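You operate a simulated robot arm through the tools that you are given. There is no shell and no other tool. Be economical: measure what you need, move in short steps, check, and stop when the job is done.

You are at the controls of a simulated two-armed robot. One attempt, no reset.

## Task
Pick up the short purple spool with one hand, pass it to the other hand and put it on the spot under the hopper. Stack the steel box labelled "return" from the right end of the ice tank top on top of the steel box labelled "supply". Fetch the brown brush and set it in the purple tray. Do these in any order. Set down upright: short purple spool.

It is judged by the outcome, as a careful person would: the job done as asked, and still so three seconds after it is handed in. It fails if anything else is knocked over, pushed out of place, dropped, spilled or broken.

## Robot
Two 7-joint arms with two-finger grippers on one trunk, on a base that drives. Base frame: it is fixed to the floor where the robot stands at the start and does not move with it; the origin is under the middle of the robot, x ahead of it, y to its left, z up. Readings come in cm, degrees, newtons and seconds.
The left shoulder is at the start at [2.4, 21.6, 108.1], the right one opposite. With the tool pointing down near the work surface each hand reaches from about 10 to 70 cm from the robot's upright axis, wherever it stands, measured 20 degrees to its own side. Places, roughly: brown brush [300, 250, 50]; purple tray [75, 575, 75]; spot under the hopper (17x17 cm) [190, 410, 84]; steel box [175, -50, 75]. Payload 2.2 kg a hand.
The tool frame of a hand sits at the grasp point between the pads (the TCP): z along the fingers, y along the line on which they close. The tips reach 1.9 cm beyond it. Largest opening 11.6 cm; the body of the gripper starts 7 cm behind the TCP.
Orientation is that of the tool frame in the base frame, as a unit quaternion [x, y, z, w]. With the fingers straight down and closing along the base's y, the tool's x points along the base's -x, its y along +y and its z along -z.

## Interface
- The arms move only by the tool play_rows. It takes "left_targets", "right_targets" or both (then of equal length, played together; a hand with none holds still); each is a list of rows, each a list of 6 numbers: the shift along the tool's x, y, z in cm, then the turn, a rotation vector about the tool's x, y, z in degrees. In form: [[x, y, z, rx, ry, rz], ...]. A call has 1 to 12 rows; each row is the pose to reach, as a shift and turn from the pose commanded when the call began, along the tool's axes at that moment. "left_claw" and "right_claw" are, for a hand that has rows, the gripper command, from -1 (fully open) to 1 (shut), values between in proportion, set as the call begins (left out, the last holds). Rows are played at 5 a second. More than 5 cm and 8.6 degrees between two rows, or a gripper value outside its range, and nothing of the call is played. Where a pose cannot be reached the arm comes as near as it can. A force on the tool above 40 N (or 10 N above the force at the start of the call, whichever is more), or a blocked arm, ends the call early, and 0.2 s more pass. Each finger halts on what it meets, pressing with about 22 N; the grip force reading is that of the motor and also rises with nothing between the fingers. The clock runs only during rows and for 0.2 s after the last one: add rows that repeat a pose to give the fingers time. The reply holds the time, the measured pose of the TCP, the force on the tool along the base axes, the opening and the grip force, in the units named above and with some noise, with the torque about the TCP (base axes, N m) and any sound that the robot's microphone picked up.
- Cameras (640 x 400 px; columns grow to the right, rows downward): "scene" is now at [13.52, -0.52, 130.65]; the picture's right is [0.00, -1.00, 0.00], its down [0.05, 0.00, -1.00] and it looks along [1.00, 0.00, 0.05] (base axes); focal length 296 px, centre (320, 200). "left" rides on the left gripper at [6.9, 1.5, -9.6] in its tool frame; the picture's right is [-0.21, 0.98, 0.00], its down [-0.76, -0.17, -0.63] and it looks along [-0.62, -0.14, 0.77] (tool axes); focal length 251 px, centre (320, 200). "right" rides on the right gripper at [6.9, -1.5, -9.7] in its tool frame; the picture's right is [0.21, 0.98, 0.00], its down [-0.76, 0.17, -0.63] and it looks along [-0.62, 0.14, 0.77] (tool axes); focal length 251 px, centre (320, 200). There is no depth. A picture from a camera that has moved, and an enlarged one, comes with that camera's place and axes in the base frame and with its lens. The place of the scene camera against the robot may be out by one fixed shift of up to 1.2 cm in any direction.
- get_image(camera): a new picture of that camera. It takes no simulated time.
- raise_lower(by): slides the trunk up (or, below 0, down) by that many cm; the arms and the scene camera ride with it, the base frame stays. It gives what a move gives, with no picture.
- drive_base(legs): drives the robot by 1 to 6 legs, each [ahead, left, turn to the left] in cm, cm and degrees, along the robot's own axes; the way and the turn of a leg run together, so that a leg with both is an arc; at most 150 cm and 180 degrees a leg. The arms and the cameras ride along, it lands a little off, and it stops where it bumps. It gives what a move gives.
- turn_head(pan, tilt): turns the head with the scene camera to pan (to the left, within 80 degrees either way) and tilt (down, from -29 to 69), counted from straight ahead of the robot. It gives what a move gives.
- close_up(camera, box): a new picture of the part [left, top, right, bottom] of that camera's present view, enlarged. It takes no simulated time.
- finish_job(): hands the job in; it is judged then, once.

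Work in short steps. Places have to be worked out from the pictures, the camera data and where the tool is seen: move nearer, look again, correct. Check each grasp and each placing, and mend what went wrong. You have 165 turns and 138 pictures in all, those below and enlarged ones among them. Open the grippers and draw the arms clear of the work before you hand the job in, unless the task says otherwise; then end with one line.

The tools are called as a command line: name --argument value ..., lists and objects as JSON in quotes. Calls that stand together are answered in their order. play_rows: Moves the arms, as the interface text tells. Its arguments: {"type":"object","properties":{"left_targets":{"type":"array","items":{"type":"array","items":{"type":"number"}}},"left_claw":{"type":"number"},"right_targets":{"type":"array","items":{"type":"array","items":{"type":"number"}}},"right_claw":{"type":"number"}},"required":[]} The other tools are called the same way: raise_lower (by) slides the trunk up or down; drive_base (legs) drives the base; turn_head (pan, tilt) turns the head that bears the scene camera; get_image (camera) takes a picture; close_up (camera, box) takes an enlarged picture of a part of a camera's view; finish_job () hands the job in.

At the start:

```text
t: 0.0
left_position: [53.3, 20.28, 127.05]
left_tool_rot: [-0.001, 1.0, 0.0, -0.001]
left_contact_force: [-0.5, 0.1, -0.8]
left_wrist_torque: [0.0, 0.01, 0.03]
left_gripper_width: 11.61
left_finger_force: 0.1
right_position: [45.09, -14.56, 129.45]
right_tool_rot: [0.0, 1.0, 0.0, -0.001]
right_contact_force: [0.3, 0.1, -1.1]
right_wrist_torque: [-0.02, 0.0, -0.01]
right_gripper_width: 11.59
right_finger_force: 0.0
trunk travel left (down, up): [-22.5, 26.5]
robot x, y, heading: [0.43, 0.23, -0.1]
head pan, tilt: [0.0, -3.3]
```

scene: 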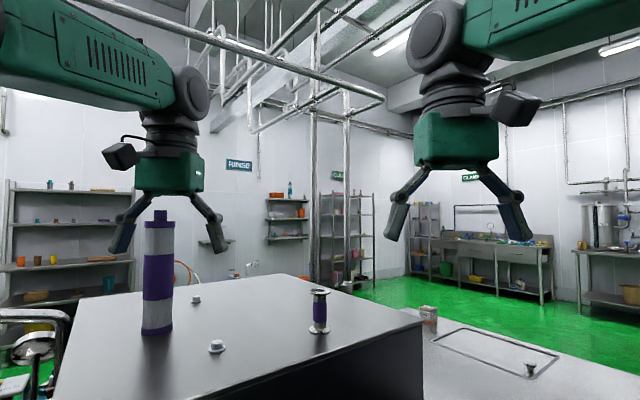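
right: 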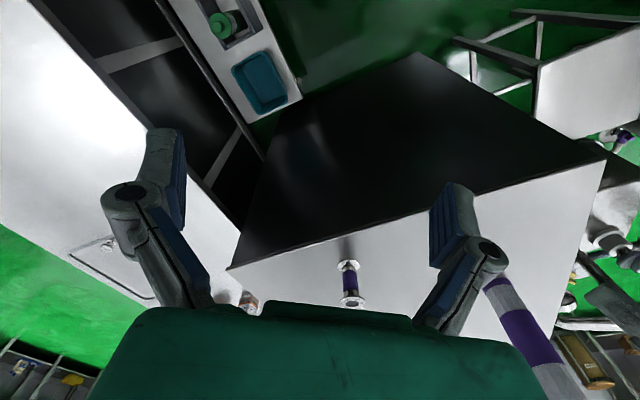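
left: 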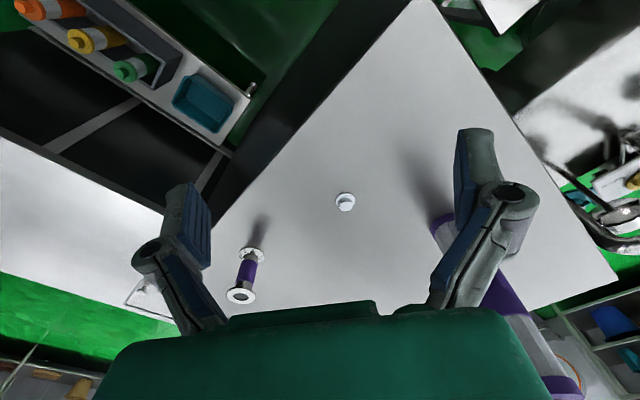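

The short spool stands on the machine top ahead. I look around by turning the head down first to see the near surroundings.

turn_head --pan 0 --tilt 35

get_image --camera "scene"

turn_head --pan 60 --tilt 15

get_image --camera "scene"

turn_head --pan -50 --tilt 15

get_image --camera "scene"

```text
t: 1.1
left_position: [52.97, 20.26, 127.2]
left_tool_rot: [0.0, 1.0, -0.001, 0.002]
left_contact_force: [0.3, 1.0, 0.2]
left_wrist_torque: [0.03, 0.02, -0.03]
left_gripper_width: 11.61
left_finger_force: 0.0
right_position: [44.86, -14.5, 129.5]
right_tool_rot: [0.0, 1.0, 0.0, 0.0]
right_contact_force: [0.7, -0.7, 0.6]
right_wrist_torque: [0.03, 0.03, -0.01]
right_gripper_width: 11.61
right_finger_force: 0.1
trunk travel left (down, up): [-22.5, 26.5]
robot x, y, heading: [-0.04, -0.05, -0.3]
head pan, tilt: [0.0, 35.0]
```

```text
134 pictures are left
camera scene: at [13.5, -0.53, 124.53], right [0.0, -1.0, 0.0], down [-0.58, 0.0, -0.82], along [0.82, 0.0, -0.58], focal length 296 px, centre (320, 200)
```

scene: 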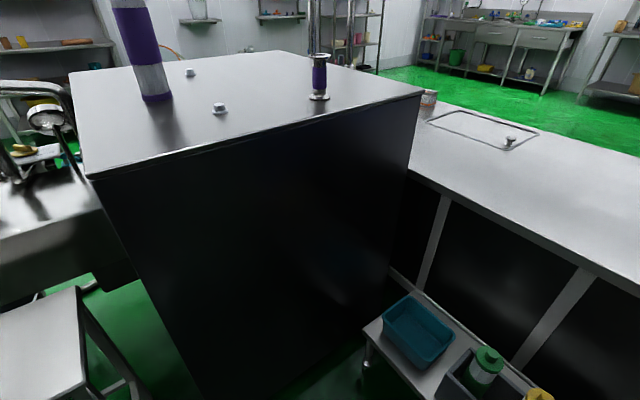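

```text
t: 2.4
left_position: [52.98, 20.25, 127.29]
left_tool_rot: [0.0, 1.0, 0.001, 0.001]
left_contact_force: [0.7, 0.0, -0.6]
left_wrist_torque: [0.02, -0.03, 0.02]
left_gripper_width: 11.59
left_finger_force: 0.1
right_position: [44.85, -14.46, 129.54]
right_tool_rot: [0.0, 1.0, 0.0, 0.001]
right_contact_force: [-0.7, 0.5, 0.2]
right_wrist_torque: [0.03, -0.01, -0.02]
right_gripper_width: 11.59
right_finger_force: 0.0
trunk travel left (down, up): [-22.5, 26.5]
robot x, y, heading: [-0.07, -0.14, 0.0]
head pan, tilt: [60.0, 15.0]
```

```text
133 pictures are left
camera scene: at [9.34, 7.56, 127.73], right [0.87, -0.5, 0.0], down [-0.13, -0.22, -0.97], along [0.48, 0.84, -0.26], focal length 296 px, centre (320, 200)
```

scene: 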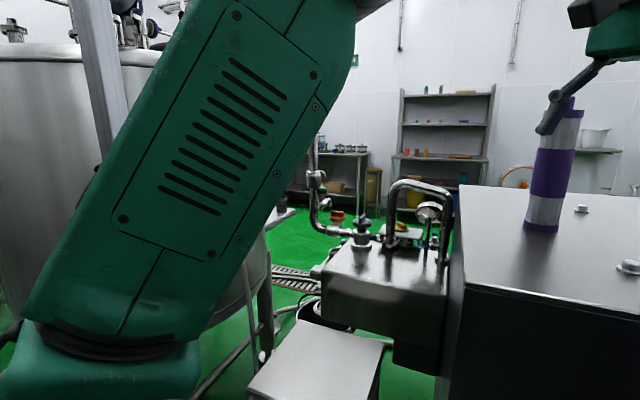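

```text
t: 4.2
left_position: [52.92, 20.31, 127.24]
left_tool_rot: [0.001, 1.0, 0.0, 0.001]
left_contact_force: [0.3, 0.6, 0.4]
left_wrist_torque: [0.01, 0.03, 0.02]
left_gripper_width: 11.61
left_finger_force: 0.1
right_position: [44.79, -14.6, 129.46]
right_tool_rot: [0.0, 1.0, -0.001, 0.0]
right_contact_force: [1.1, -0.3, 0.6]
right_wrist_torque: [0.01, -0.01, -0.01]
right_gripper_width: 11.63
right_finger_force: 0.1
trunk travel left (down, up): [-22.5, 26.5]
robot x, y, heading: [0.04, 0.14, -0.0]
head pan, tilt: [-50.0, 15.0]
```

```text
132 pictures are left
camera scene: at [10.68, -7.69, 127.73], right [-0.77, -0.64, 0.0], down [-0.17, 0.2, -0.97], along [0.62, -0.74, -0.26], focal length 296 px, centre (320, 200)
```

scene: 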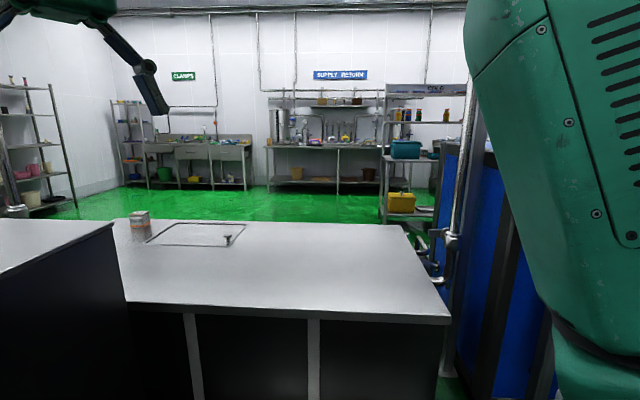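

I zoom on the small thing on the counter near the predicted steel-box place and on the supply/return wall bench.

close_up --camera "scene" --box '[80, 190, 240, 290]'

close_up --camera "scene" --box '[260, 60, 460, 220]'

turn_head --pan -10 --tilt 10

close_up --camera "scene" --box '[260, 100, 460, 240]'

get_image --camera "scene"

```text
4.00 times, centred on (160, 240) of scene
camera zoom: at [10.68, -7.69, 127.73], right [-0.77, -0.64, 0.0], down [-0.17, 0.2, -0.97], along [0.62, -0.74, -0.26], focal length 1185 px, centre (960, 40)
```

zoom: 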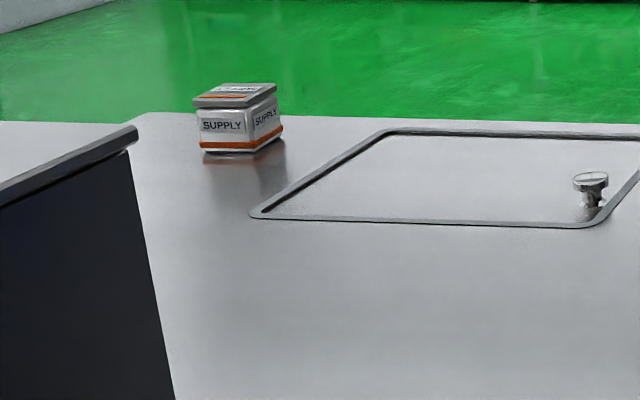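

```text
2.50 times, centred on (360, 140) of scene
camera zoom: at [10.68, -7.69, 127.73], right [-0.77, -0.64, 0.0], down [-0.17, 0.2, -0.97], along [0.62, -0.74, -0.26], focal length 740 px, centre (220, 350)
```

zoom: 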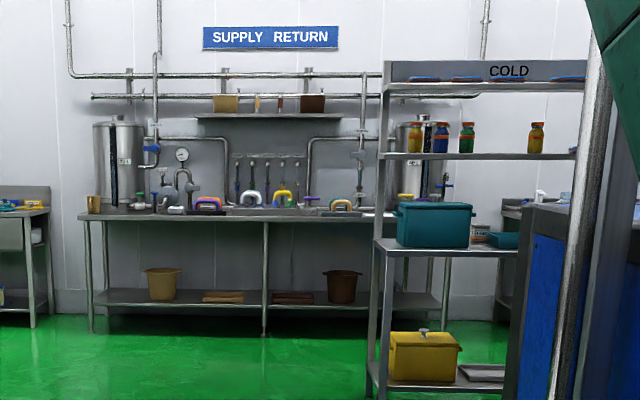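

```text
t: 5.3
left_position: [52.99, 20.26, 127.28]
left_tool_rot: [0.0, 1.0, 0.0, 0.001]
left_contact_force: [-0.4, 0.2, 1.5]
left_wrist_torque: [-0.01, 0.01, -0.01]
left_gripper_width: 11.59
left_finger_force: 0.1
right_position: [44.87, -14.51, 129.64]
right_tool_rot: [0.0, 1.0, 0.0, 0.001]
right_contact_force: [0.3, 0.5, -0.4]
right_wrist_torque: [-0.01, 0.0, -0.02]
right_gripper_width: 11.61
right_finger_force: 0.1
trunk travel left (down, up): [-22.5, 26.5]
robot x, y, heading: [-0.05, -0.05, 0.1]
head pan, tilt: [-10.0, 10.0]
```

```text
2.86 times, centred on (360, 170) of scene
camera zoom: at [13.83, -2.16, 128.53], right [-0.17, -0.98, 0.0], down [-0.17, 0.03, -0.98], along [0.97, -0.17, -0.18], focal length 846 px, centre (206, 286)
```

zoom: 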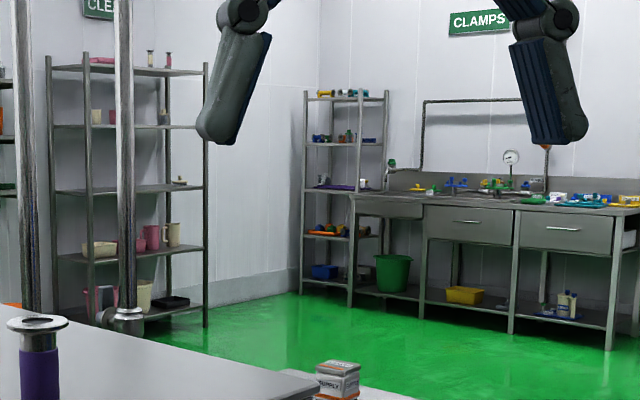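

```text
128 pictures are left
camera scene: at [13.83, -2.16, 128.53], right [-0.17, -0.98, 0.0], down [-0.17, 0.03, -0.98], along [0.97, -0.17, -0.18], focal length 296 px, centre (320, 200)
```

scene: 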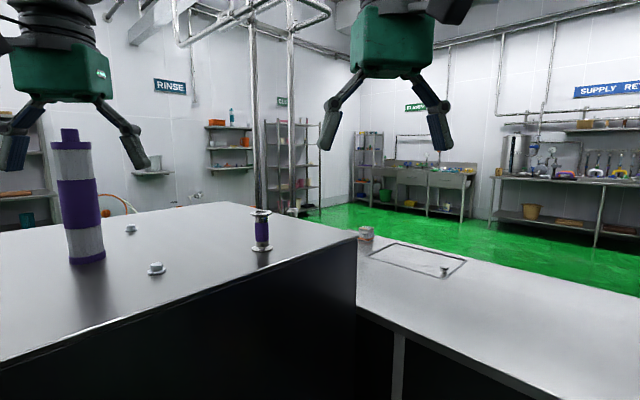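

The SUPPLY box is on the counter near [175,-50]; RETURN must be elsewhere. I look further to the right and behind for the ice tank.

turn_head --pan -80 --tilt 10

get_image --camera "scene"

turn_head --pan 25 --tilt 5

get_image --camera "scene"

close_up --camera "scene" --box '[320, 80, 640, 280]'

```text
t: 6.7
left_position: [52.97, 20.31, 127.15]
left_tool_rot: [0.0, 1.0, 0.0, 0.0]
left_contact_force: [-0.1, 0.0, 0.4]
left_wrist_torque: [0.0, 0.01, 0.0]
left_gripper_width: 11.59
left_finger_force: 0.0
right_position: [44.77, -14.54, 129.53]
right_tool_rot: [0.0, 1.0, 0.0, 0.001]
right_contact_force: [-0.6, 0.2, -0.4]
right_wrist_torque: [0.01, 0.0, -0.02]
right_gripper_width: 11.59
right_finger_force: 0.0
trunk travel left (down, up): [-22.5, 26.5]
robot x, y, heading: [0.13, 0.06, 0.2]
head pan, tilt: [-80.0, 10.0]
```

```text
127 pictures are left
camera scene: at [6.29, -9.69, 128.56], right [-0.98, -0.17, 0.0], down [-0.03, 0.17, -0.98], along [0.17, -0.97, -0.17], focal length 296 px, centre (320, 200)
```

scene: 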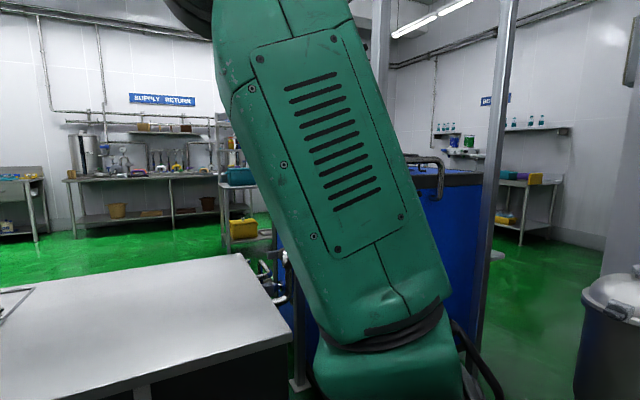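

```text
t: 8.5
left_position: [52.98, 20.33, 127.13]
left_tool_rot: [0.0, 1.0, 0.0, 0.001]
left_contact_force: [-0.1, 0.1, 0.0]
left_wrist_torque: [-0.03, 0.02, 0.0]
left_gripper_width: 11.6
left_finger_force: 0.0
right_position: [44.86, -14.49, 129.49]
right_tool_rot: [0.0, 1.0, 0.0, 0.001]
right_contact_force: [-1.1, -0.6, 0.4]
right_wrist_torque: [0.03, 0.01, -0.02]
right_gripper_width: 11.6
right_finger_force: 0.1
trunk travel left (down, up): [-22.5, 26.5]
robot x, y, heading: [0.08, 0.08, -0.1]
head pan, tilt: [25.0, 5.0]
```

```text
126 pictures are left
camera scene: at [13.0, 3.35, 129.35], right [0.42, -0.91, 0.0], down [-0.08, -0.04, -1.0], along [0.9, 0.42, -0.09], focal length 296 px, centre (320, 200)
```

scene: 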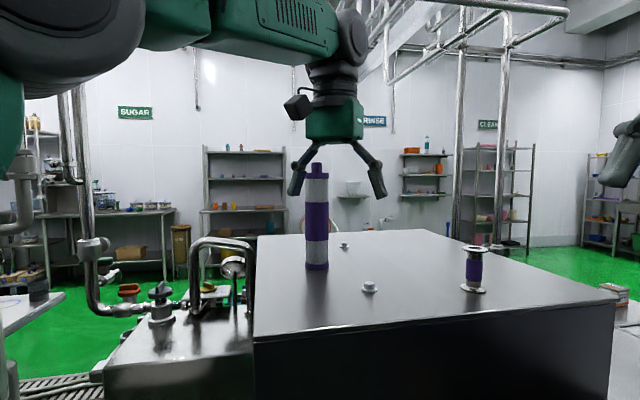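

```text
2.00 times, centred on (480, 180) of scene
camera zoom: at [13.0, 3.35, 129.35], right [0.42, -0.91, 0.0], down [-0.08, -0.04, -1.0], along [0.9, 0.42, -0.09], focal length 592 px, centre (0, 240)
```

zoom: 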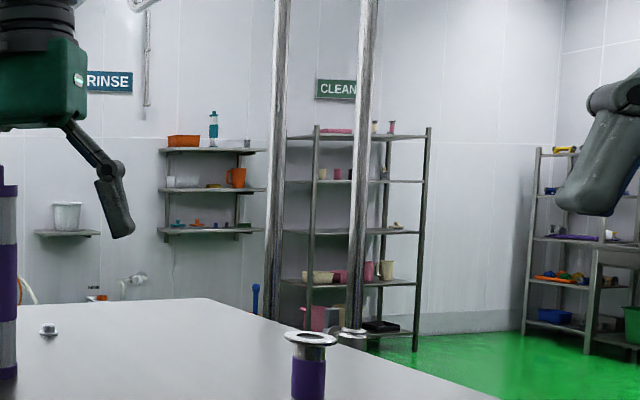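

I take a strong zoom toward the cold-shelf area where a small banded object stood.

turn_head --pan -55 --tilt 10

close_up --camera "scene" --box '[320, 60, 480, 220]'

close_up --camera "scene" --box '[340, 120, 420, 170]'

```text
t: 10.1
left_position: [52.91, 20.36, 127.17]
left_tool_rot: [0.001, 1.0, 0.0, 0.001]
left_contact_force: [0.4, 0.0, -0.3]
left_wrist_torque: [-0.04, 0.02, 0.0]
left_gripper_width: 11.58
left_finger_force: 0.1
right_position: [44.69, -14.48, 129.59]
right_tool_rot: [0.0, 1.0, 0.0, 0.001]
right_contact_force: [-0.3, -0.1, 0.6]
right_wrist_torque: [0.01, -0.02, 0.0]
right_gripper_width: 11.6
right_finger_force: 0.1
trunk travel left (down, up): [-22.5, 26.5]
robot x, y, heading: [-0.09, -0.39, 0.0]
head pan, tilt: [-55.0, 10.0]
```

```text
2.50 times, centred on (400, 140) of scene
camera zoom: at [10.01, -8.15, 128.55], right [-0.82, -0.57, 0.0], down [-0.1, 0.14, -0.98], along [0.56, -0.81, -0.18], focal length 740 px, centre (120, 350)
```

zoom: 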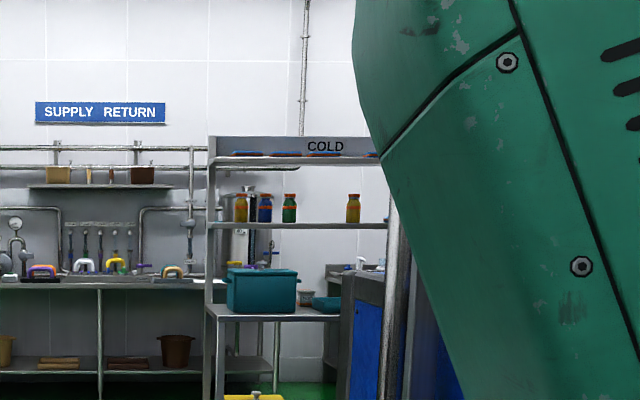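

```text
8.00 times, centred on (380, 145) of scene
camera zoom: at [10.01, -8.15, 128.55], right [-0.82, -0.57, 0.0], down [-0.1, 0.14, -0.98], along [0.56, -0.81, -0.18], focal length 2370 px, centre (-160, 640)
```

zoom: 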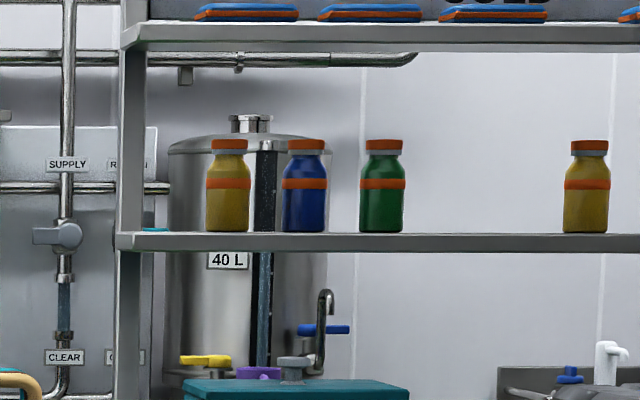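

Zoom on the banded object beside the teal cooler.

close_up --camera "scene" --box '[405, 155, 485, 205]'

```text
8.00 times, centred on (445, 180) of scene
camera zoom: at [10.01, -8.15, 128.55], right [-0.82, -0.57, 0.0], down [-0.1, 0.14, -0.98], along [0.56, -0.81, -0.18], focal length 2370 px, centre (-680, 360)
```

zoom: 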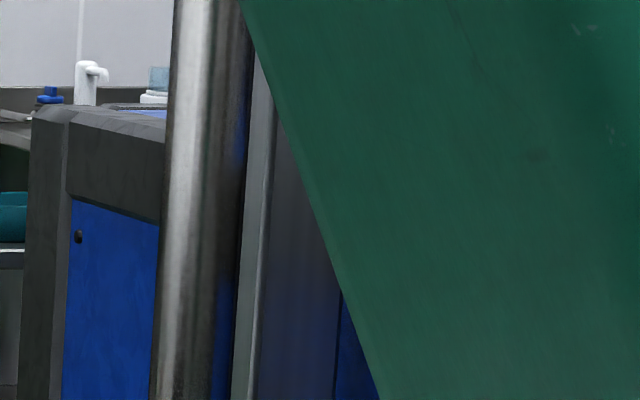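

I correct the crop (zoom preserves aspect) to the object at about (394,179).

close_up --camera "scene" --box '[362, 158, 426, 198]'

```text
10.00 times, centred on (394, 178) of scene
camera zoom: at [10.01, -8.15, 128.55], right [-0.82, -0.57, 0.0], down [-0.1, 0.14, -0.98], along [0.56, -0.81, -0.18], focal length 2962 px, centre (-420, 420)
```

zoom: 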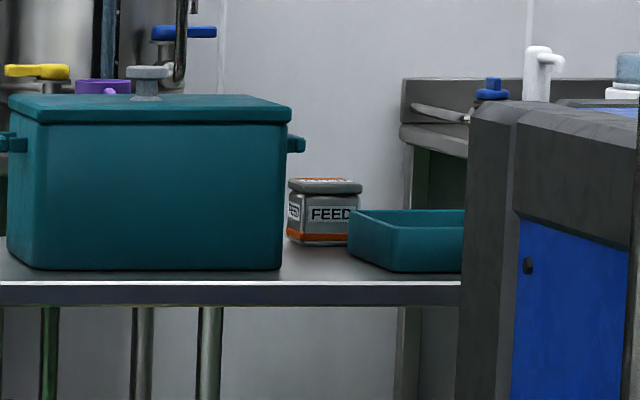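

That one says FEED (decoy). I rise for clearance, turn right in place and look for the ice tank with the RETURN box.

raise_lower --by 15

drive_base --legs '[[0, 0, -70]]'

turn_head --pan 0 --tilt 12

get_image --camera "scene"

turn_head --pan -40 --tilt 12

get_image --camera "scene"

```text
t: 11.8
left_position: [52.99, 20.34, 142.18]
left_tool_rot: [0.0, 1.0, 0.0, 0.001]
left_contact_force: [-0.2, 0.0, 0.7]
left_wrist_torque: [0.0, -0.04, -0.03]
left_gripper_width: 11.61
left_finger_force: 0.1
right_position: [44.78, -14.46, 144.62]
right_tool_rot: [0.0, 1.0, 0.0, 0.0]
right_contact_force: [-0.1, -0.9, 0.7]
right_wrist_torque: [-0.05, 0.0, 0.03]
right_gripper_width: 11.59
right_finger_force: 0.1
trunk travel left (down, up): [-37.5, 11.5]
robot x, y, heading: [-0.07, -0.27, 0.0]
head pan, tilt: [-55.0, 10.0]
```

```text
t: 15.2
left_position: [38.07, -41.98, 142.17]
left_tool_rot: [0.566, 0.825, -0.001, 0.001]
left_contact_force: [0.1, -0.2, -0.2]
left_wrist_torque: [-0.04, 0.04, 0.01]
left_gripper_width: 11.59
left_finger_force: 0.1
right_position: [2.67, -47.04, 144.6]
right_tool_rot: [0.565, 0.825, -0.001, 0.0]
right_contact_force: [0.1, -0.1, 0.4]
right_wrist_torque: [-0.03, -0.01, 0.01]
right_gripper_width: 11.58
right_finger_force: 0.1
trunk travel left (down, up): [-37.5, 11.5]
robot x, y, heading: [0.27, 0.11, -68.8]
head pan, tilt: [-55.0, 10.0]
```

```text
t: 16.4
left_position: [37.98, -41.66, 142.3]
left_tool_rot: [0.565, 0.825, -0.001, 0.002]
left_contact_force: [0.0, 0.0, 0.7]
left_wrist_torque: [0.0, 0.04, 0.0]
left_gripper_width: 11.6
left_finger_force: 0.1
right_position: [2.71, -46.74, 144.72]
right_tool_rot: [0.565, 0.825, -0.001, 0.001]
right_contact_force: [0.3, -0.2, 0.3]
right_wrist_torque: [0.03, -0.02, 0.0]
right_gripper_width: 11.61
right_finger_force: 0.0
trunk travel left (down, up): [-37.5, 11.5]
robot x, y, heading: [0.06, 0.34, -68.7]
head pan, tilt: [0.0, 12.0]
```

```text
120 pictures are left
camera scene: at [5.36, -13.31, 143.2], right [-0.93, -0.36, 0.0], down [-0.08, 0.2, -0.98], along [0.35, -0.91, -0.21], focal length 296 px, centre (320, 200)
```

scene: 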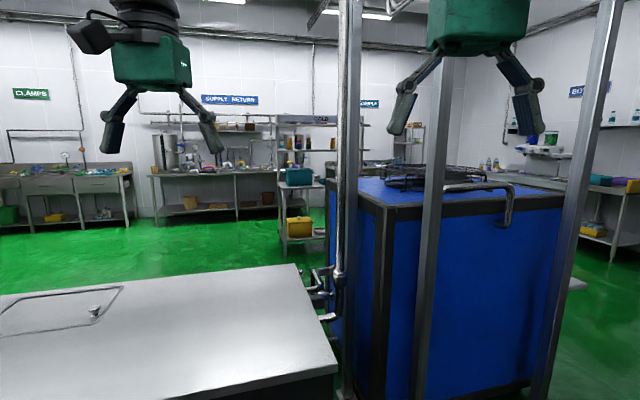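

```text
t: 17.5
left_position: [38.05, -41.79, 142.34]
left_tool_rot: [0.565, 0.825, -0.002, 0.002]
left_contact_force: [-0.8, 0.4, 0.5]
left_wrist_torque: [0.02, 0.01, -0.03]
left_gripper_width: 11.59
left_finger_force: 0.0
right_position: [2.56, -46.81, 144.76]
right_tool_rot: [0.565, 0.825, -0.001, 0.003]
right_contact_force: [0.2, -0.9, -0.3]
right_wrist_torque: [0.01, 0.01, -0.02]
right_gripper_width: 11.58
right_finger_force: 0.0
trunk travel left (down, up): [-37.5, 11.5]
robot x, y, heading: [0.17, -0.0, -68.6]
head pan, tilt: [-40.0, 12.0]
```

```text
119 pictures are left
camera scene: at [-1.03, -13.41, 143.22], right [-0.95, 0.32, 0.0], down [0.07, 0.2, -0.98], along [-0.31, -0.93, -0.21], focal length 296 px, centre (320, 200)
```

scene: 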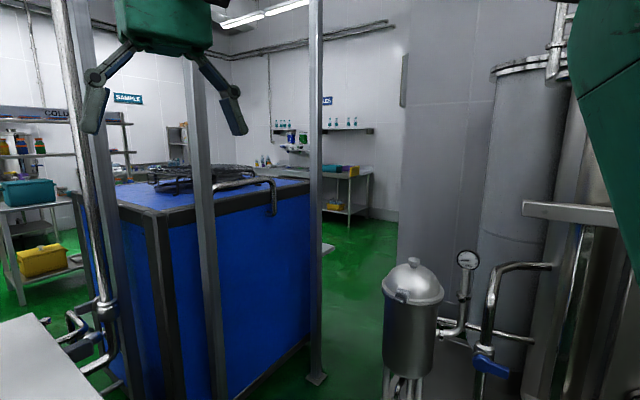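

No RETURN box on the blue tank. I keep turning to survey the room behind.

drive_base --legs '[[0, 0, -90]]'

turn_head --pan 0 --tilt 12

get_image --camera "scene"

turn_head --pan -70 --tilt 12

get_image --camera "scene"

```text
t: 21.7
left_position: [-41.59, -38.09, 142.37]
left_tool_rot: [0.983, 0.185, -0.001, 0.001]
left_contact_force: [0.4, -0.2, 0.0]
left_wrist_torque: [0.0, -0.02, 0.0]
left_gripper_width: 11.61
left_finger_force: 0.1
right_position: [-46.72, -2.68, 144.65]
right_tool_rot: [0.983, 0.186, -0.002, 0.001]
right_contact_force: [-0.5, 1.0, -0.3]
right_wrist_torque: [0.02, -0.03, -0.03]
right_gripper_width: 11.61
right_finger_force: 0.0
trunk travel left (down, up): [-37.5, 11.5]
robot x, y, heading: [-0.11, 0.14, -158.6]
head pan, tilt: [-40.0, 12.0]
```

```text
t: 22.8
left_position: [-41.3, -37.88, 142.62]
left_tool_rot: [0.983, 0.186, -0.004, 0.001]
left_contact_force: [-0.7, -0.3, -1.0]
left_wrist_torque: [-0.03, -0.01, 0.01]
left_gripper_width: 11.57
left_finger_force: 0.0
right_position: [-46.34, -2.6, 144.81]
right_tool_rot: [0.982, 0.187, -0.004, 0.001]
right_contact_force: [0.1, 0.0, 0.1]
right_wrist_torque: [0.02, 0.0, 0.02]
right_gripper_width: 11.56
right_finger_force: 0.0
trunk travel left (down, up): [-37.5, 11.5]
robot x, y, heading: [-0.27, -0.16, -158.4]
head pan, tilt: [0.0, 12.0]
```

```text
118 pictures are left
camera scene: at [-12.32, -5.53, 143.21], right [-0.36, 0.93, 0.0], down [0.2, 0.08, -0.98], along [-0.91, -0.36, -0.21], focal length 296 px, centre (320, 200)
```

scene: 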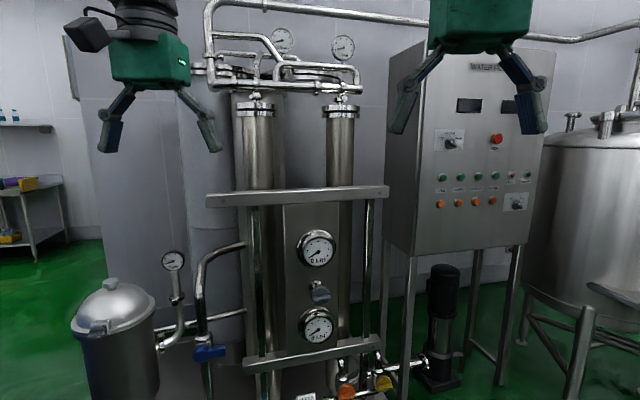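

```text
t: 24.2
left_position: [-41.3, -37.86, 142.46]
left_tool_rot: [0.983, 0.185, -0.004, 0.001]
left_contact_force: [0.4, 0.2, -0.1]
left_wrist_torque: [-0.05, 0.01, -0.01]
left_gripper_width: 11.61
left_finger_force: 0.0
right_position: [-46.37, -2.57, 144.91]
right_tool_rot: [0.983, 0.185, -0.003, 0.001]
right_contact_force: [-0.3, -0.2, 0.5]
right_wrist_torque: [-0.01, 0.03, 0.0]
right_gripper_width: 11.6
right_finger_force: 0.1
trunk travel left (down, up): [-37.5, 11.5]
robot x, y, heading: [-0.01, 0.25, -158.4]
head pan, tilt: [-70.0, 12.0]
```

```text
117 pictures are left
camera scene: at [-9.82, 4.86, 143.23], right [0.75, 0.66, 0.0], down [0.14, -0.15, -0.98], along [-0.65, 0.73, -0.21], focal length 296 px, centre (320, 200)
```

scene: 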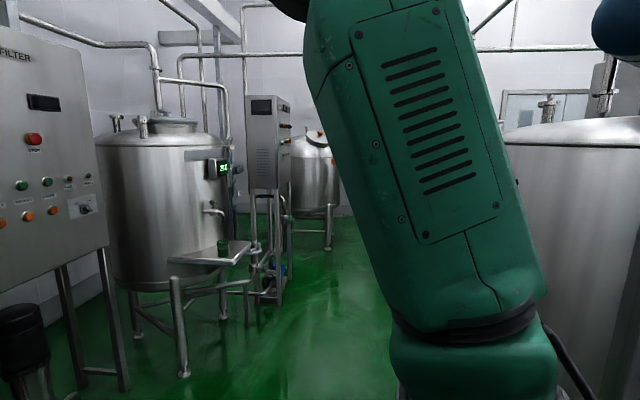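

I turn back to face left-ahead, raise fully, and look over the machine for what lies behind it.

raise_lower --by 11.5

drive_base --legs '[[0, 0, 158.4]]'

turn_head --pan 0 --tilt 18

get_image --camera "scene"

turn_head --pan 70 --tilt 25

get_image --camera "scene"

```text
t: 25.7
left_position: [-41.31, -37.93, 154.06]
left_tool_rot: [0.983, 0.186, -0.002, 0.001]
left_contact_force: [-0.3, -0.2, -0.1]
left_wrist_torque: [-0.02, 0.0, -0.01]
left_gripper_width: 11.58
left_finger_force: 0.1
right_position: [-46.47, -2.66, 156.22]
right_tool_rot: [0.982, 0.187, -0.003, 0.001]
right_contact_force: [1.0, 1.2, 0.8]
right_wrist_torque: [0.01, 0.03, -0.04]
right_gripper_width: 11.6
right_finger_force: 0.1
trunk travel left (down, up): [-49.0, 0.0]
robot x, y, heading: [0.49, 0.26, -158.3]
head pan, tilt: [-70.0, 12.0]
```

```text
t: 32.6
left_position: [51.95, 21.45, 153.98]
left_tool_rot: [-0.012, 1.0, 0.0, 0.004]
left_contact_force: [-0.2, 0.3, 0.4]
left_wrist_torque: [-0.01, 0.01, -0.02]
left_gripper_width: 11.6
left_finger_force: 0.0
right_position: [44.47, -13.48, 156.29]
right_tool_rot: [-0.013, 1.0, 0.0, 0.003]
right_contact_force: [0.3, -0.5, -1.1]
right_wrist_torque: [-0.01, 0.01, 0.02]
right_gripper_width: 11.6
right_finger_force: 0.1
trunk travel left (down, up): [-49.0, 0.0]
robot x, y, heading: [-0.05, -0.07, 1.5]
head pan, tilt: [-70.0, 12.0]
```

```text
t: 34.0
left_position: [51.47, 21.45, 154.22]
left_tool_rot: [-0.012, 1.0, 0.0, 0.004]
left_contact_force: [0.1, 0.1, -0.7]
left_wrist_torque: [0.0, 0.0, 0.0]
left_gripper_width: 11.62
left_finger_force: 0.0
right_position: [44.2, -13.44, 156.43]
right_tool_rot: [-0.012, 1.0, 0.0, 0.004]
right_contact_force: [-0.6, -0.1, -0.4]
right_wrist_torque: [0.01, 0.03, 0.01]
right_gripper_width: 11.61
right_finger_force: 0.1
trunk travel left (down, up): [-49.0, 0.0]
robot x, y, heading: [-0.09, -0.04, 1.5]
head pan, tilt: [0.0, 18.0]
```

```text
116 pictures are left
camera scene: at [14.13, -0.2, 153.73], right [0.02, -1.0, 0.0], down [-0.31, -0.01, -0.95], along [0.95, 0.02, -0.31], focal length 296 px, centre (320, 200)
```

scene: 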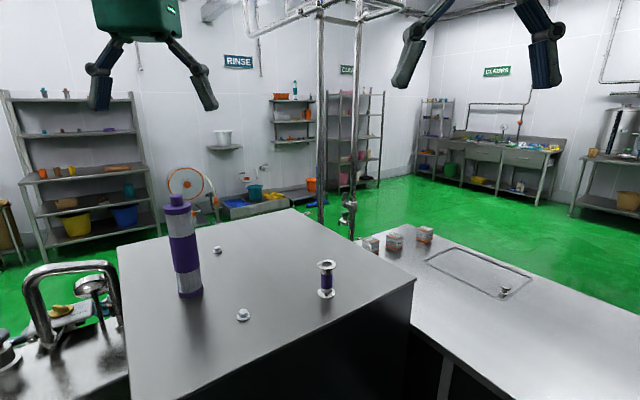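

```text
t: 35.4
left_position: [51.41, 21.45, 154.11]
left_tool_rot: [-0.013, 1.0, 0.001, 0.005]
left_contact_force: [0.2, -0.2, -0.3]
left_wrist_torque: [-0.02, 0.01, -0.01]
left_gripper_width: 11.6
left_finger_force: 0.2
right_position: [44.17, -13.46, 156.48]
right_tool_rot: [-0.011, 1.0, 0.0, 0.005]
right_contact_force: [-0.8, -0.3, 0.7]
right_wrist_torque: [-0.03, 0.01, 0.05]
right_gripper_width: 11.63
right_finger_force: 0.0
trunk travel left (down, up): [-49.0, 0.0]
robot x, y, heading: [0.35, 0.3, 1.2]
head pan, tilt: [70.0, 25.0]
```

```text
115 pictures are left
camera scene: at [7.7, 8.31, 152.62], right [0.95, -0.32, 0.0], down [-0.14, -0.4, -0.91], along [0.29, 0.86, -0.42], focal length 296 px, centre (320, 200)
```

scene: 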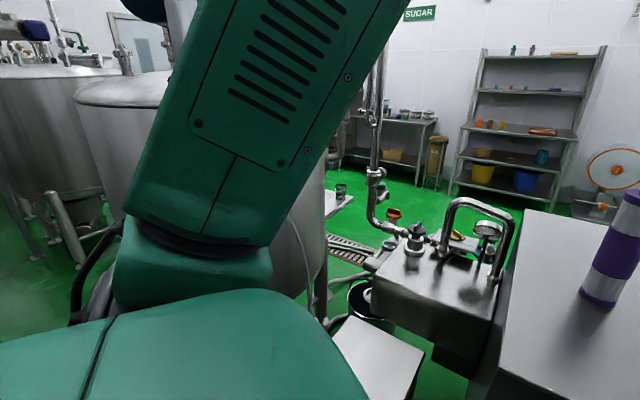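

Three boxes are behind the machine. I zoom on them.

turn_head --pan -12 --tilt 22

close_up --camera "scene" --box '[260, 130, 420, 230]'

get_image --camera "scene"

```text
t: 37.0
left_position: [51.54, 21.39, 154.19]
left_tool_rot: [-0.012, 1.0, -0.001, 0.004]
left_contact_force: [-0.6, 0.9, 0.5]
left_wrist_torque: [0.02, -0.03, 0.0]
left_gripper_width: 11.59
left_finger_force: 0.1
right_position: [44.15, -13.48, 156.58]
right_tool_rot: [-0.012, 1.0, 0.0, 0.006]
right_contact_force: [-0.1, -0.1, 0.0]
right_wrist_torque: [-0.01, 0.01, 0.02]
right_gripper_width: 11.59
right_finger_force: 0.2
trunk travel left (down, up): [-49.0, 0.0]
robot x, y, heading: [-0.18, -0.12, 1.4]
head pan, tilt: [-12.0, 22.0]
```

```text
4.00 times, centred on (340, 180) of scene
camera zoom: at [13.88, -2.14, 153.08], right [-0.18, -0.98, 0.0], down [-0.37, 0.07, -0.93], along [0.91, -0.17, -0.38], focal length 1185 px, centre (240, 280)
```

zoom: 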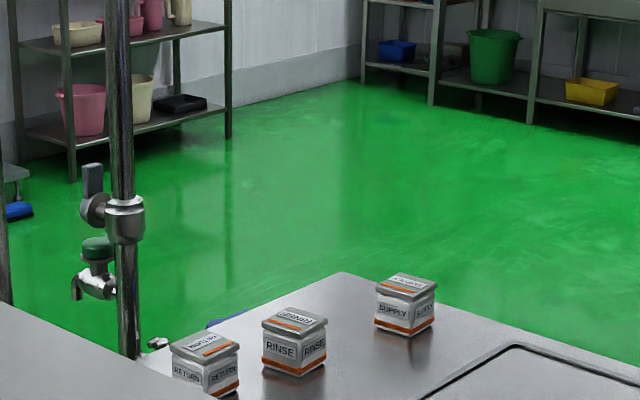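

```text
113 pictures are left
camera scene: at [13.88, -2.14, 153.08], right [-0.18, -0.98, 0.0], down [-0.37, 0.07, -0.93], along [0.91, -0.17, -0.38], focal length 296 px, centre (320, 200)
```

scene: 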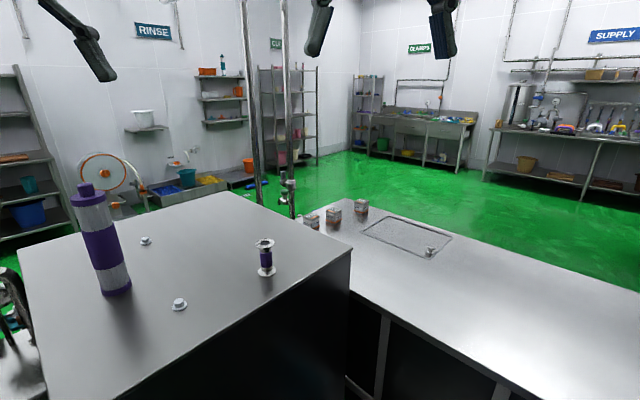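

RETURN, RINSE, SUPPLY stand on the ice tank behind the machine; they'll be handled from the far side. First I pick the spool (≈[80,0], base z≈105) from here: lower the trunk a bit and edge forward.

drive_base --legs '[[17, 0, 0], [0, 0, 12]]'

turn_head --pan -12 --tilt 40

get_image --camera "scene"

get_image --camera "right"

```text
t: 39.2
left_position: [62.99, 31.38, 154.23]
left_tool_rot: [-0.115, 0.993, 0.002, 0.004]
left_contact_force: [-0.4, 0.5, 0.0]
left_wrist_torque: [0.02, -0.03, 0.01]
left_gripper_width: 11.6
left_finger_force: 0.0
right_position: [62.99, -4.35, 156.4]
right_tool_rot: [-0.114, 0.993, 0.002, 0.005]
right_contact_force: [-0.5, 0.0, -0.2]
right_wrist_torque: [0.02, 0.03, -0.01]
right_gripper_width: 11.61
right_finger_force: 0.0
trunk travel left (down, up): [-49.0, 0.0]
robot x, y, heading: [17.04, 0.37, 12.9]
head pan, tilt: [-12.0, 22.0]
```

```text
t: 40.0
left_position: [62.77, 31.89, 154.22]
left_tool_rot: [-0.115, 0.993, 0.0, 0.004]
left_contact_force: [-0.2, 0.5, 0.0]
left_wrist_torque: [0.0, 0.01, -0.02]
left_gripper_width: 11.57
left_finger_force: 0.1
right_position: [62.74, -3.7, 156.54]
right_tool_rot: [-0.115, 0.993, 0.0, 0.005]
right_contact_force: [1.0, -0.4, -0.6]
right_wrist_torque: [-0.02, -0.02, 0.02]
right_gripper_width: 11.58
right_finger_force: 0.1
trunk travel left (down, up): [-49.0, 0.0]
robot x, y, heading: [16.9, 0.2, 13.3]
head pan, tilt: [-12.0, 40.0]
```

```text
112 pictures are left
camera scene: at [30.16, 1.34, 150.27], right [0.02, -1.0, 0.0], down [-0.65, -0.02, -0.76], along [0.76, 0.01, -0.65], focal length 296 px, centre (320, 200)
```

scene: 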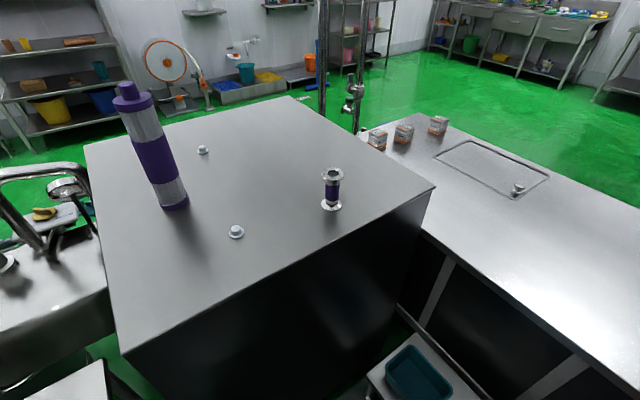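

```text
111 pictures are left
camera right: at [56.31, -6.94, 166.09], right [-0.43, 0.9, 0.0], down [0.69, 0.33, 0.64], along [0.58, 0.27, -0.77], focal length 251 px, centre (320, 200)
```

right: 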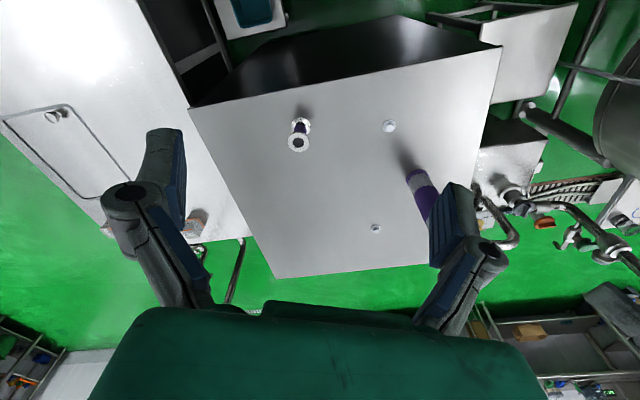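

Spool judged at about (81.8, 0), base z 105, top ≈114.5. I zoom to see its shape.

close_up --camera "scene" --box '[292, 165, 372, 215]'

close_up --camera "scene" --box '[340, 95, 500, 195]'

```text
8.00 times, centred on (332, 190) of scene
camera zoom: at [30.16, 1.34, 150.27], right [0.02, -1.0, 0.0], down [-0.65, -0.02, -0.76], along [0.76, 0.01, -0.65], focal length 2370 px, centre (224, 280)
```

zoom: 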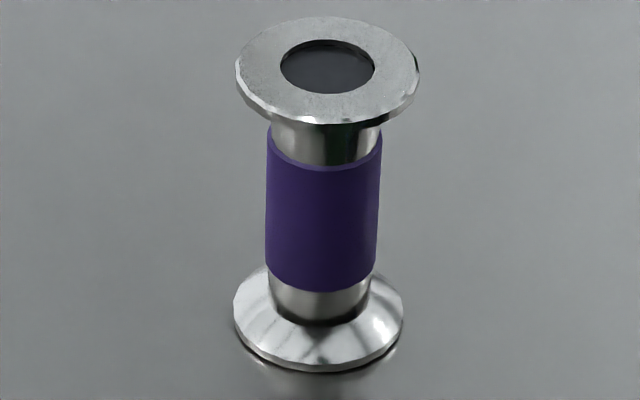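

```text
4.00 times, centred on (420, 145) of scene
camera zoom: at [30.16, 1.34, 150.27], right [0.02, -1.0, 0.0], down [-0.65, -0.02, -0.76], along [0.76, 0.01, -0.65], focal length 1185 px, centre (-80, 420)
```

zoom: 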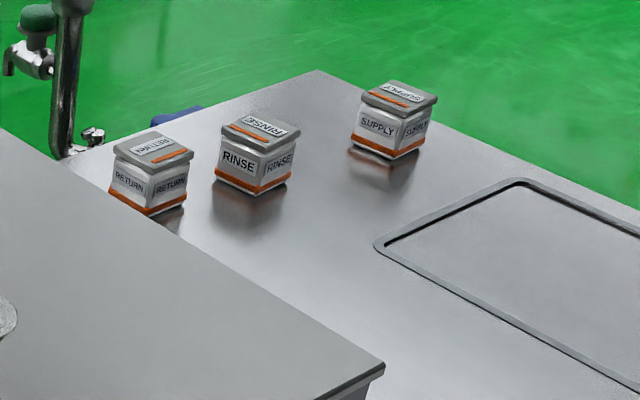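

The spool is a flanged tube, ~4.8 cm flanges, ~3.2 cm body, 9 cm tall. I'll grip its upper body with the right hand pitched ~25° below horizontal; first move to a standoff about 12 cm back.

play_rows --right_targets '[[-0.9, -0.1, 4.5, 0, -7.2, 0], [-1.8, -0.2, 9, 0, -14.4, 0], [-2.7, -0.3, 13.5, 0, -21.6, 0], [-3.6, -0.4, 18, 0, -28.8, 0], [-4.5, -0.5, 22.5, 0, -36, 0], [-5.4, -0.6, 27, 0, -43.2, 0], [-6.3, -0.7, 31.5, 0, -50.4, 0], [-7.2, -0.75, 36, 0, -57.6, 0], [-8.1, -0.8, 40, 0, -65, 0], [-8.1, -0.8, 40, 0, -65, 0]]' --right_claw -1

get_image --camera "scene"

get_image --camera "right"

```text
t: 42.2
left_position: [62.54, 32.47, 154.46]
left_tool_rot: [-0.115, 0.993, -0.001, 0.006]
left_contact_force: [0.9, 0.6, -0.8]
left_wrist_torque: [-0.01, 0.0, -0.02]
left_gripper_width: 11.6
left_finger_force: 0.0
right_position: [70.97, -2.16, 116.43]
right_tool_rot: [-0.097, 0.834, 0.062, 0.539]
right_contact_force: [0.5, -1.0, -0.1]
right_wrist_torque: [0.02, -0.01, -0.03]
right_gripper_width: 11.61
right_finger_force: 0.1
right hand out of reach, approached as far as the arm can: row 6
trunk travel left (down, up): [-49.0, 0.0]
robot x, y, heading: [16.79, 0.41, 13.3]
head pan, tilt: [-12.0, 40.0]
```

```text
108 pictures are left
camera scene: at [30.0, 1.32, 150.28], right [0.02, -1.0, 0.0], down [-0.64, -0.02, -0.76], along [0.76, 0.01, -0.65], focal length 296 px, centre (320, 200)
```

scene: 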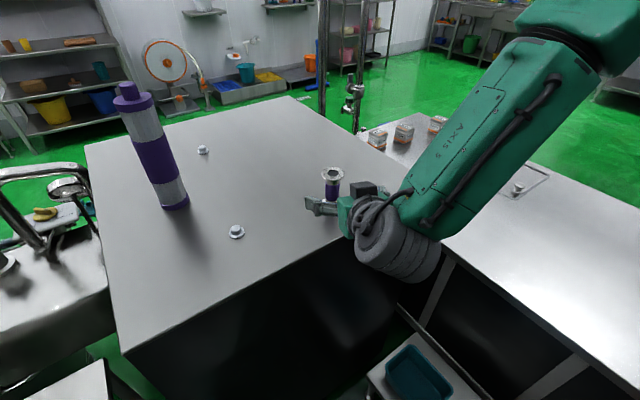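

```text
107 pictures are left
camera right: at [60.05, -6.38, 114.19], right [-0.31, 0.93, -0.2], down [-0.3, 0.1, 0.95], along [0.9, 0.35, 0.25], focal length 251 px, centre (320, 200)
```

right: 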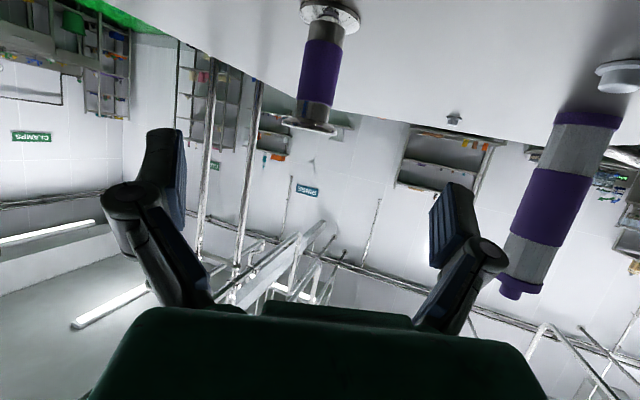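

Right-camera triangulation puts the spool at (81.7, -0.2), z 105–114. I advance ~11.8 cm along the tool with small x/y corrections.

play_rows --right_targets '[[0.8, -0.5, 2, 0, 0, 0], [0.8, -0.5, 5, 0, 0, 0], [0.8, -0.5, 8, 0, 0, 0], [0.8, -0.5, 10, 0, 0, 0], [0.8, -0.5, 11.8, 0, 0, 0], [0.8, -0.5, 11.8, 0, 0, 0]]'

close_up --camera "scene" --box '[270, 140, 430, 240]'

get_image --camera "right"

```text
t: 43.6
left_position: [62.86, 31.05, 154.35]
left_tool_rot: [-0.114, 0.993, 0.003, 0.004]
left_contact_force: [-0.1, -0.5, -1.1]
left_wrist_torque: [0.03, -0.02, -0.04]
left_gripper_width: 11.61
left_finger_force: 0.1
right_position: [81.48, -1.4, 110.9]
right_tool_rot: [-0.095, 0.835, 0.064, 0.538]
right_contact_force: [0.3, -0.7, -0.3]
right_wrist_torque: [0.02, -0.01, 0.04]
right_gripper_width: 11.6
right_finger_force: 0.1
trunk travel left (down, up): [-49.0, 0.0]
robot x, y, heading: [17.09, 0.12, 13.0]
head pan, tilt: [-12.0, 40.0]
```

```text
4.00 times, centred on (350, 190) of scene
camera zoom: at [30.27, 0.74, 150.26], right [0.02, -1.0, 0.0], down [-0.65, -0.01, -0.76], along [0.76, 0.02, -0.65], focal length 1185 px, centre (200, 240)
```

zoom: 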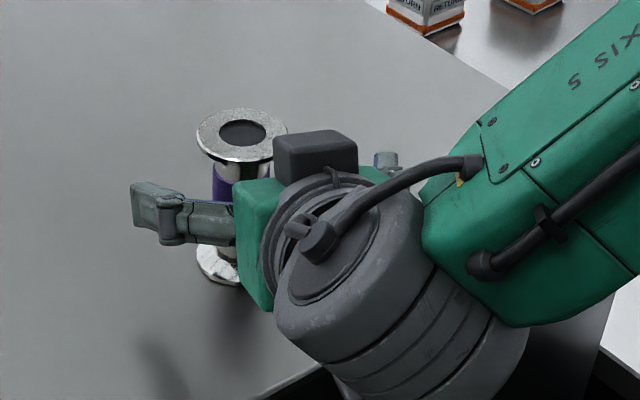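

```text
105 pictures are left
camera right: at [70.51, -5.6, 108.53], right [-0.31, 0.93, -0.19], down [-0.29, 0.1, 0.95], along [0.9, 0.35, 0.24], focal length 251 px, centre (320, 200)
```

right: 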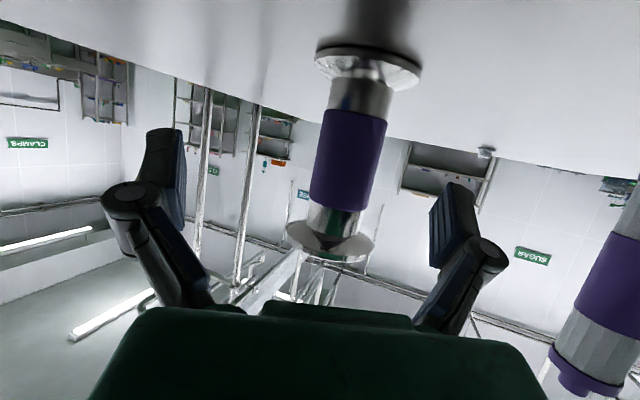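

The spool sits ~1.1 cm to tool +y and ~0.9 cm ahead; I correct by y +1.15, z +0.5, then close.

play_rows --right_targets '[[-0.1, 1.1, 0.3, 0, 0, 0], [-0.2, 1.15, 0.5, 0, 0, 0], [-0.2, 1.15, 0.5, 0, 0, 0]]'

play_rows --right_targets '[[0, 0, 0, 0, 0, 0], [0, 0, 0, 0, 0, 0], [0, 0, 0, 0, 0, 0], [0, 0, 0, 0, 0, 0]]' --right_claw 0.3

get_image --camera "right"

```text
t: 44.4
left_position: [62.68, 32.12, 154.3]
left_tool_rot: [-0.115, 0.993, -0.001, 0.006]
left_contact_force: [0.3, 0.7, 0.2]
left_wrist_torque: [-0.02, 0.01, -0.03]
left_gripper_width: 11.6
left_finger_force: 0.0
right_position: [81.52, 0.74, 110.93]
right_tool_rot: [-0.096, 0.834, 0.061, 0.539]
right_contact_force: [0.1, 0.0, 0.8]
right_wrist_torque: [-0.04, 0.03, -0.02]
right_gripper_width: 11.61
right_finger_force: 0.1
trunk travel left (down, up): [-49.0, 0.0]
robot x, y, heading: [17.2, 0.08, 13.0]
head pan, tilt: [-12.0, 40.0]
```

```text
t: 45.4
left_position: [62.7, 31.72, 154.31]
left_tool_rot: [-0.115, 0.993, 0.001, 0.004]
left_contact_force: [-0.1, 0.2, 0.1]
left_wrist_torque: [0.02, -0.02, 0.0]
left_gripper_width: 11.61
left_finger_force: 0.1
right_position: [81.63, 0.52, 110.94]
right_tool_rot: [-0.096, 0.834, 0.063, 0.539]
right_contact_force: [-0.3, 0.2, 0.6]
right_wrist_torque: [-0.01, -0.01, -0.01]
right_gripper_width: 4.09
right_finger_force: 0.1
trunk travel left (down, up): [-49.0, 0.0]
robot x, y, heading: [16.87, 0.05, 13.2]
head pan, tilt: [-12.0, 40.0]
```

```text
104 pictures are left
camera right: at [70.75, -3.81, 108.68], right [-0.31, 0.93, -0.19], down [-0.3, 0.1, 0.95], along [0.9, 0.35, 0.24], focal length 251 px, centre (320, 200)
```

right: 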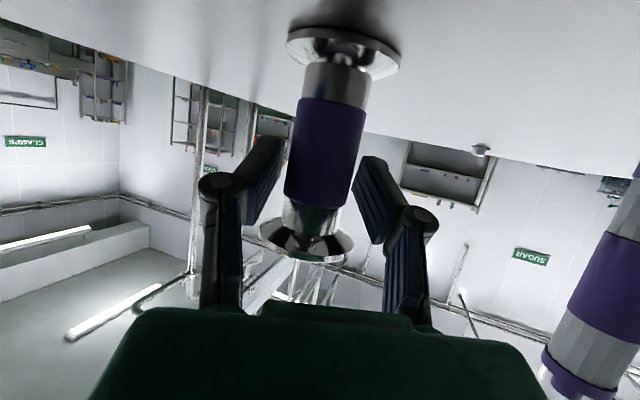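

Fingers straddle the body just below the top flange, centred. I close and then lift slightly.

play_rows --right_targets '[[0, 0, 0, 0, 0, 0], [0, 0, 0, 0, 0, 0], [0, 0, 0, 0, 0, 0]]' --right_claw 1

play_rows --right_targets '[[-1, 0, -0.45, 0, 0, 0], [-3.5, 0, -1.6, 0, 0, 0], [-7, 0, -3.2, 0, 0, 0], [-7, 0, -3.2, 0, 0, 0]]'

get_image --camera "right"

close_up --camera "scene" --box '[270, 120, 430, 220]'

```text
t: 46.2
left_position: [62.61, 32.09, 154.28]
left_tool_rot: [-0.115, 0.993, 0.0, 0.005]
left_contact_force: [-0.2, -1.0, 0.5]
left_wrist_torque: [-0.01, -0.04, -0.01]
left_gripper_width: 11.62
left_finger_force: 0.1
right_position: [81.6, 0.6, 110.94]
right_tool_rot: [-0.096, 0.835, 0.062, 0.538]
right_contact_force: [1.2, 1.2, 1.4]
right_wrist_torque: [0.08, -0.01, -0.05]
right_gripper_width: 2.76
right_finger_force: 21.8
trunk travel left (down, up): [-49.0, 0.0]
robot x, y, heading: [17.13, 0.71, 13.4]
head pan, tilt: [-12.0, 40.0]
```

```text
t: 47.2
left_position: [62.74, 31.71, 154.21]
left_tool_rot: [-0.116, 0.993, 0.002, 0.005]
left_contact_force: [-0.3, 0.8, 0.1]
left_wrist_torque: [-0.03, 0.02, 0.02]
left_gripper_width: 11.6
left_finger_force: 0.1
right_position: [81.89, 0.46, 118.72]
right_tool_rot: [-0.096, 0.835, 0.063, 0.539]
right_contact_force: [0.6, 0.1, -1.5]
right_wrist_torque: [-0.01, 0.01, -0.03]
right_gripper_width: 2.77
right_finger_force: 22.2
trunk travel left (down, up): [-49.0, 0.0]
robot x, y, heading: [17.22, 0.11, 13.3]
head pan, tilt: [-12.0, 40.0]
```

```text
103 pictures are left
camera right: at [70.85, -3.81, 116.43], right [-0.31, 0.93, -0.19], down [-0.29, 0.1, 0.95], along [0.9, 0.35, 0.24], focal length 251 px, centre (320, 200)
```

right: 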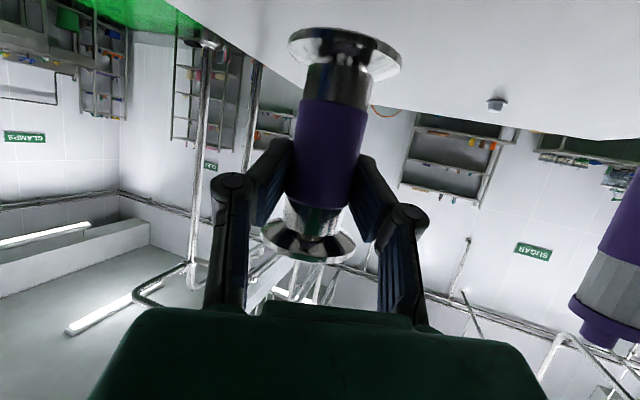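

```text
4.00 times, centred on (350, 170) of scene
camera zoom: at [30.26, 1.09, 150.25], right [0.02, -1.0, 0.0], down [-0.65, -0.02, -0.76], along [0.76, 0.02, -0.65], focal length 1185 px, centre (200, 320)
```

zoom: 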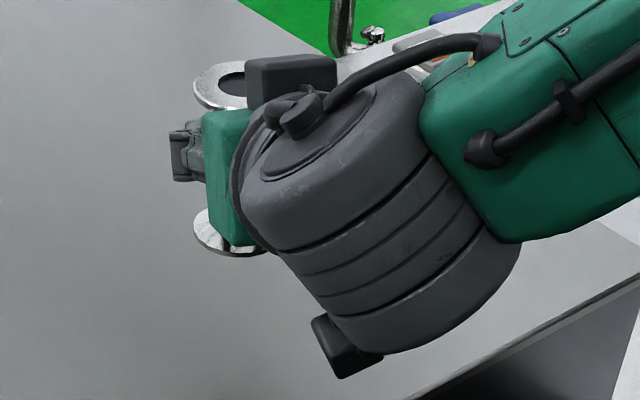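

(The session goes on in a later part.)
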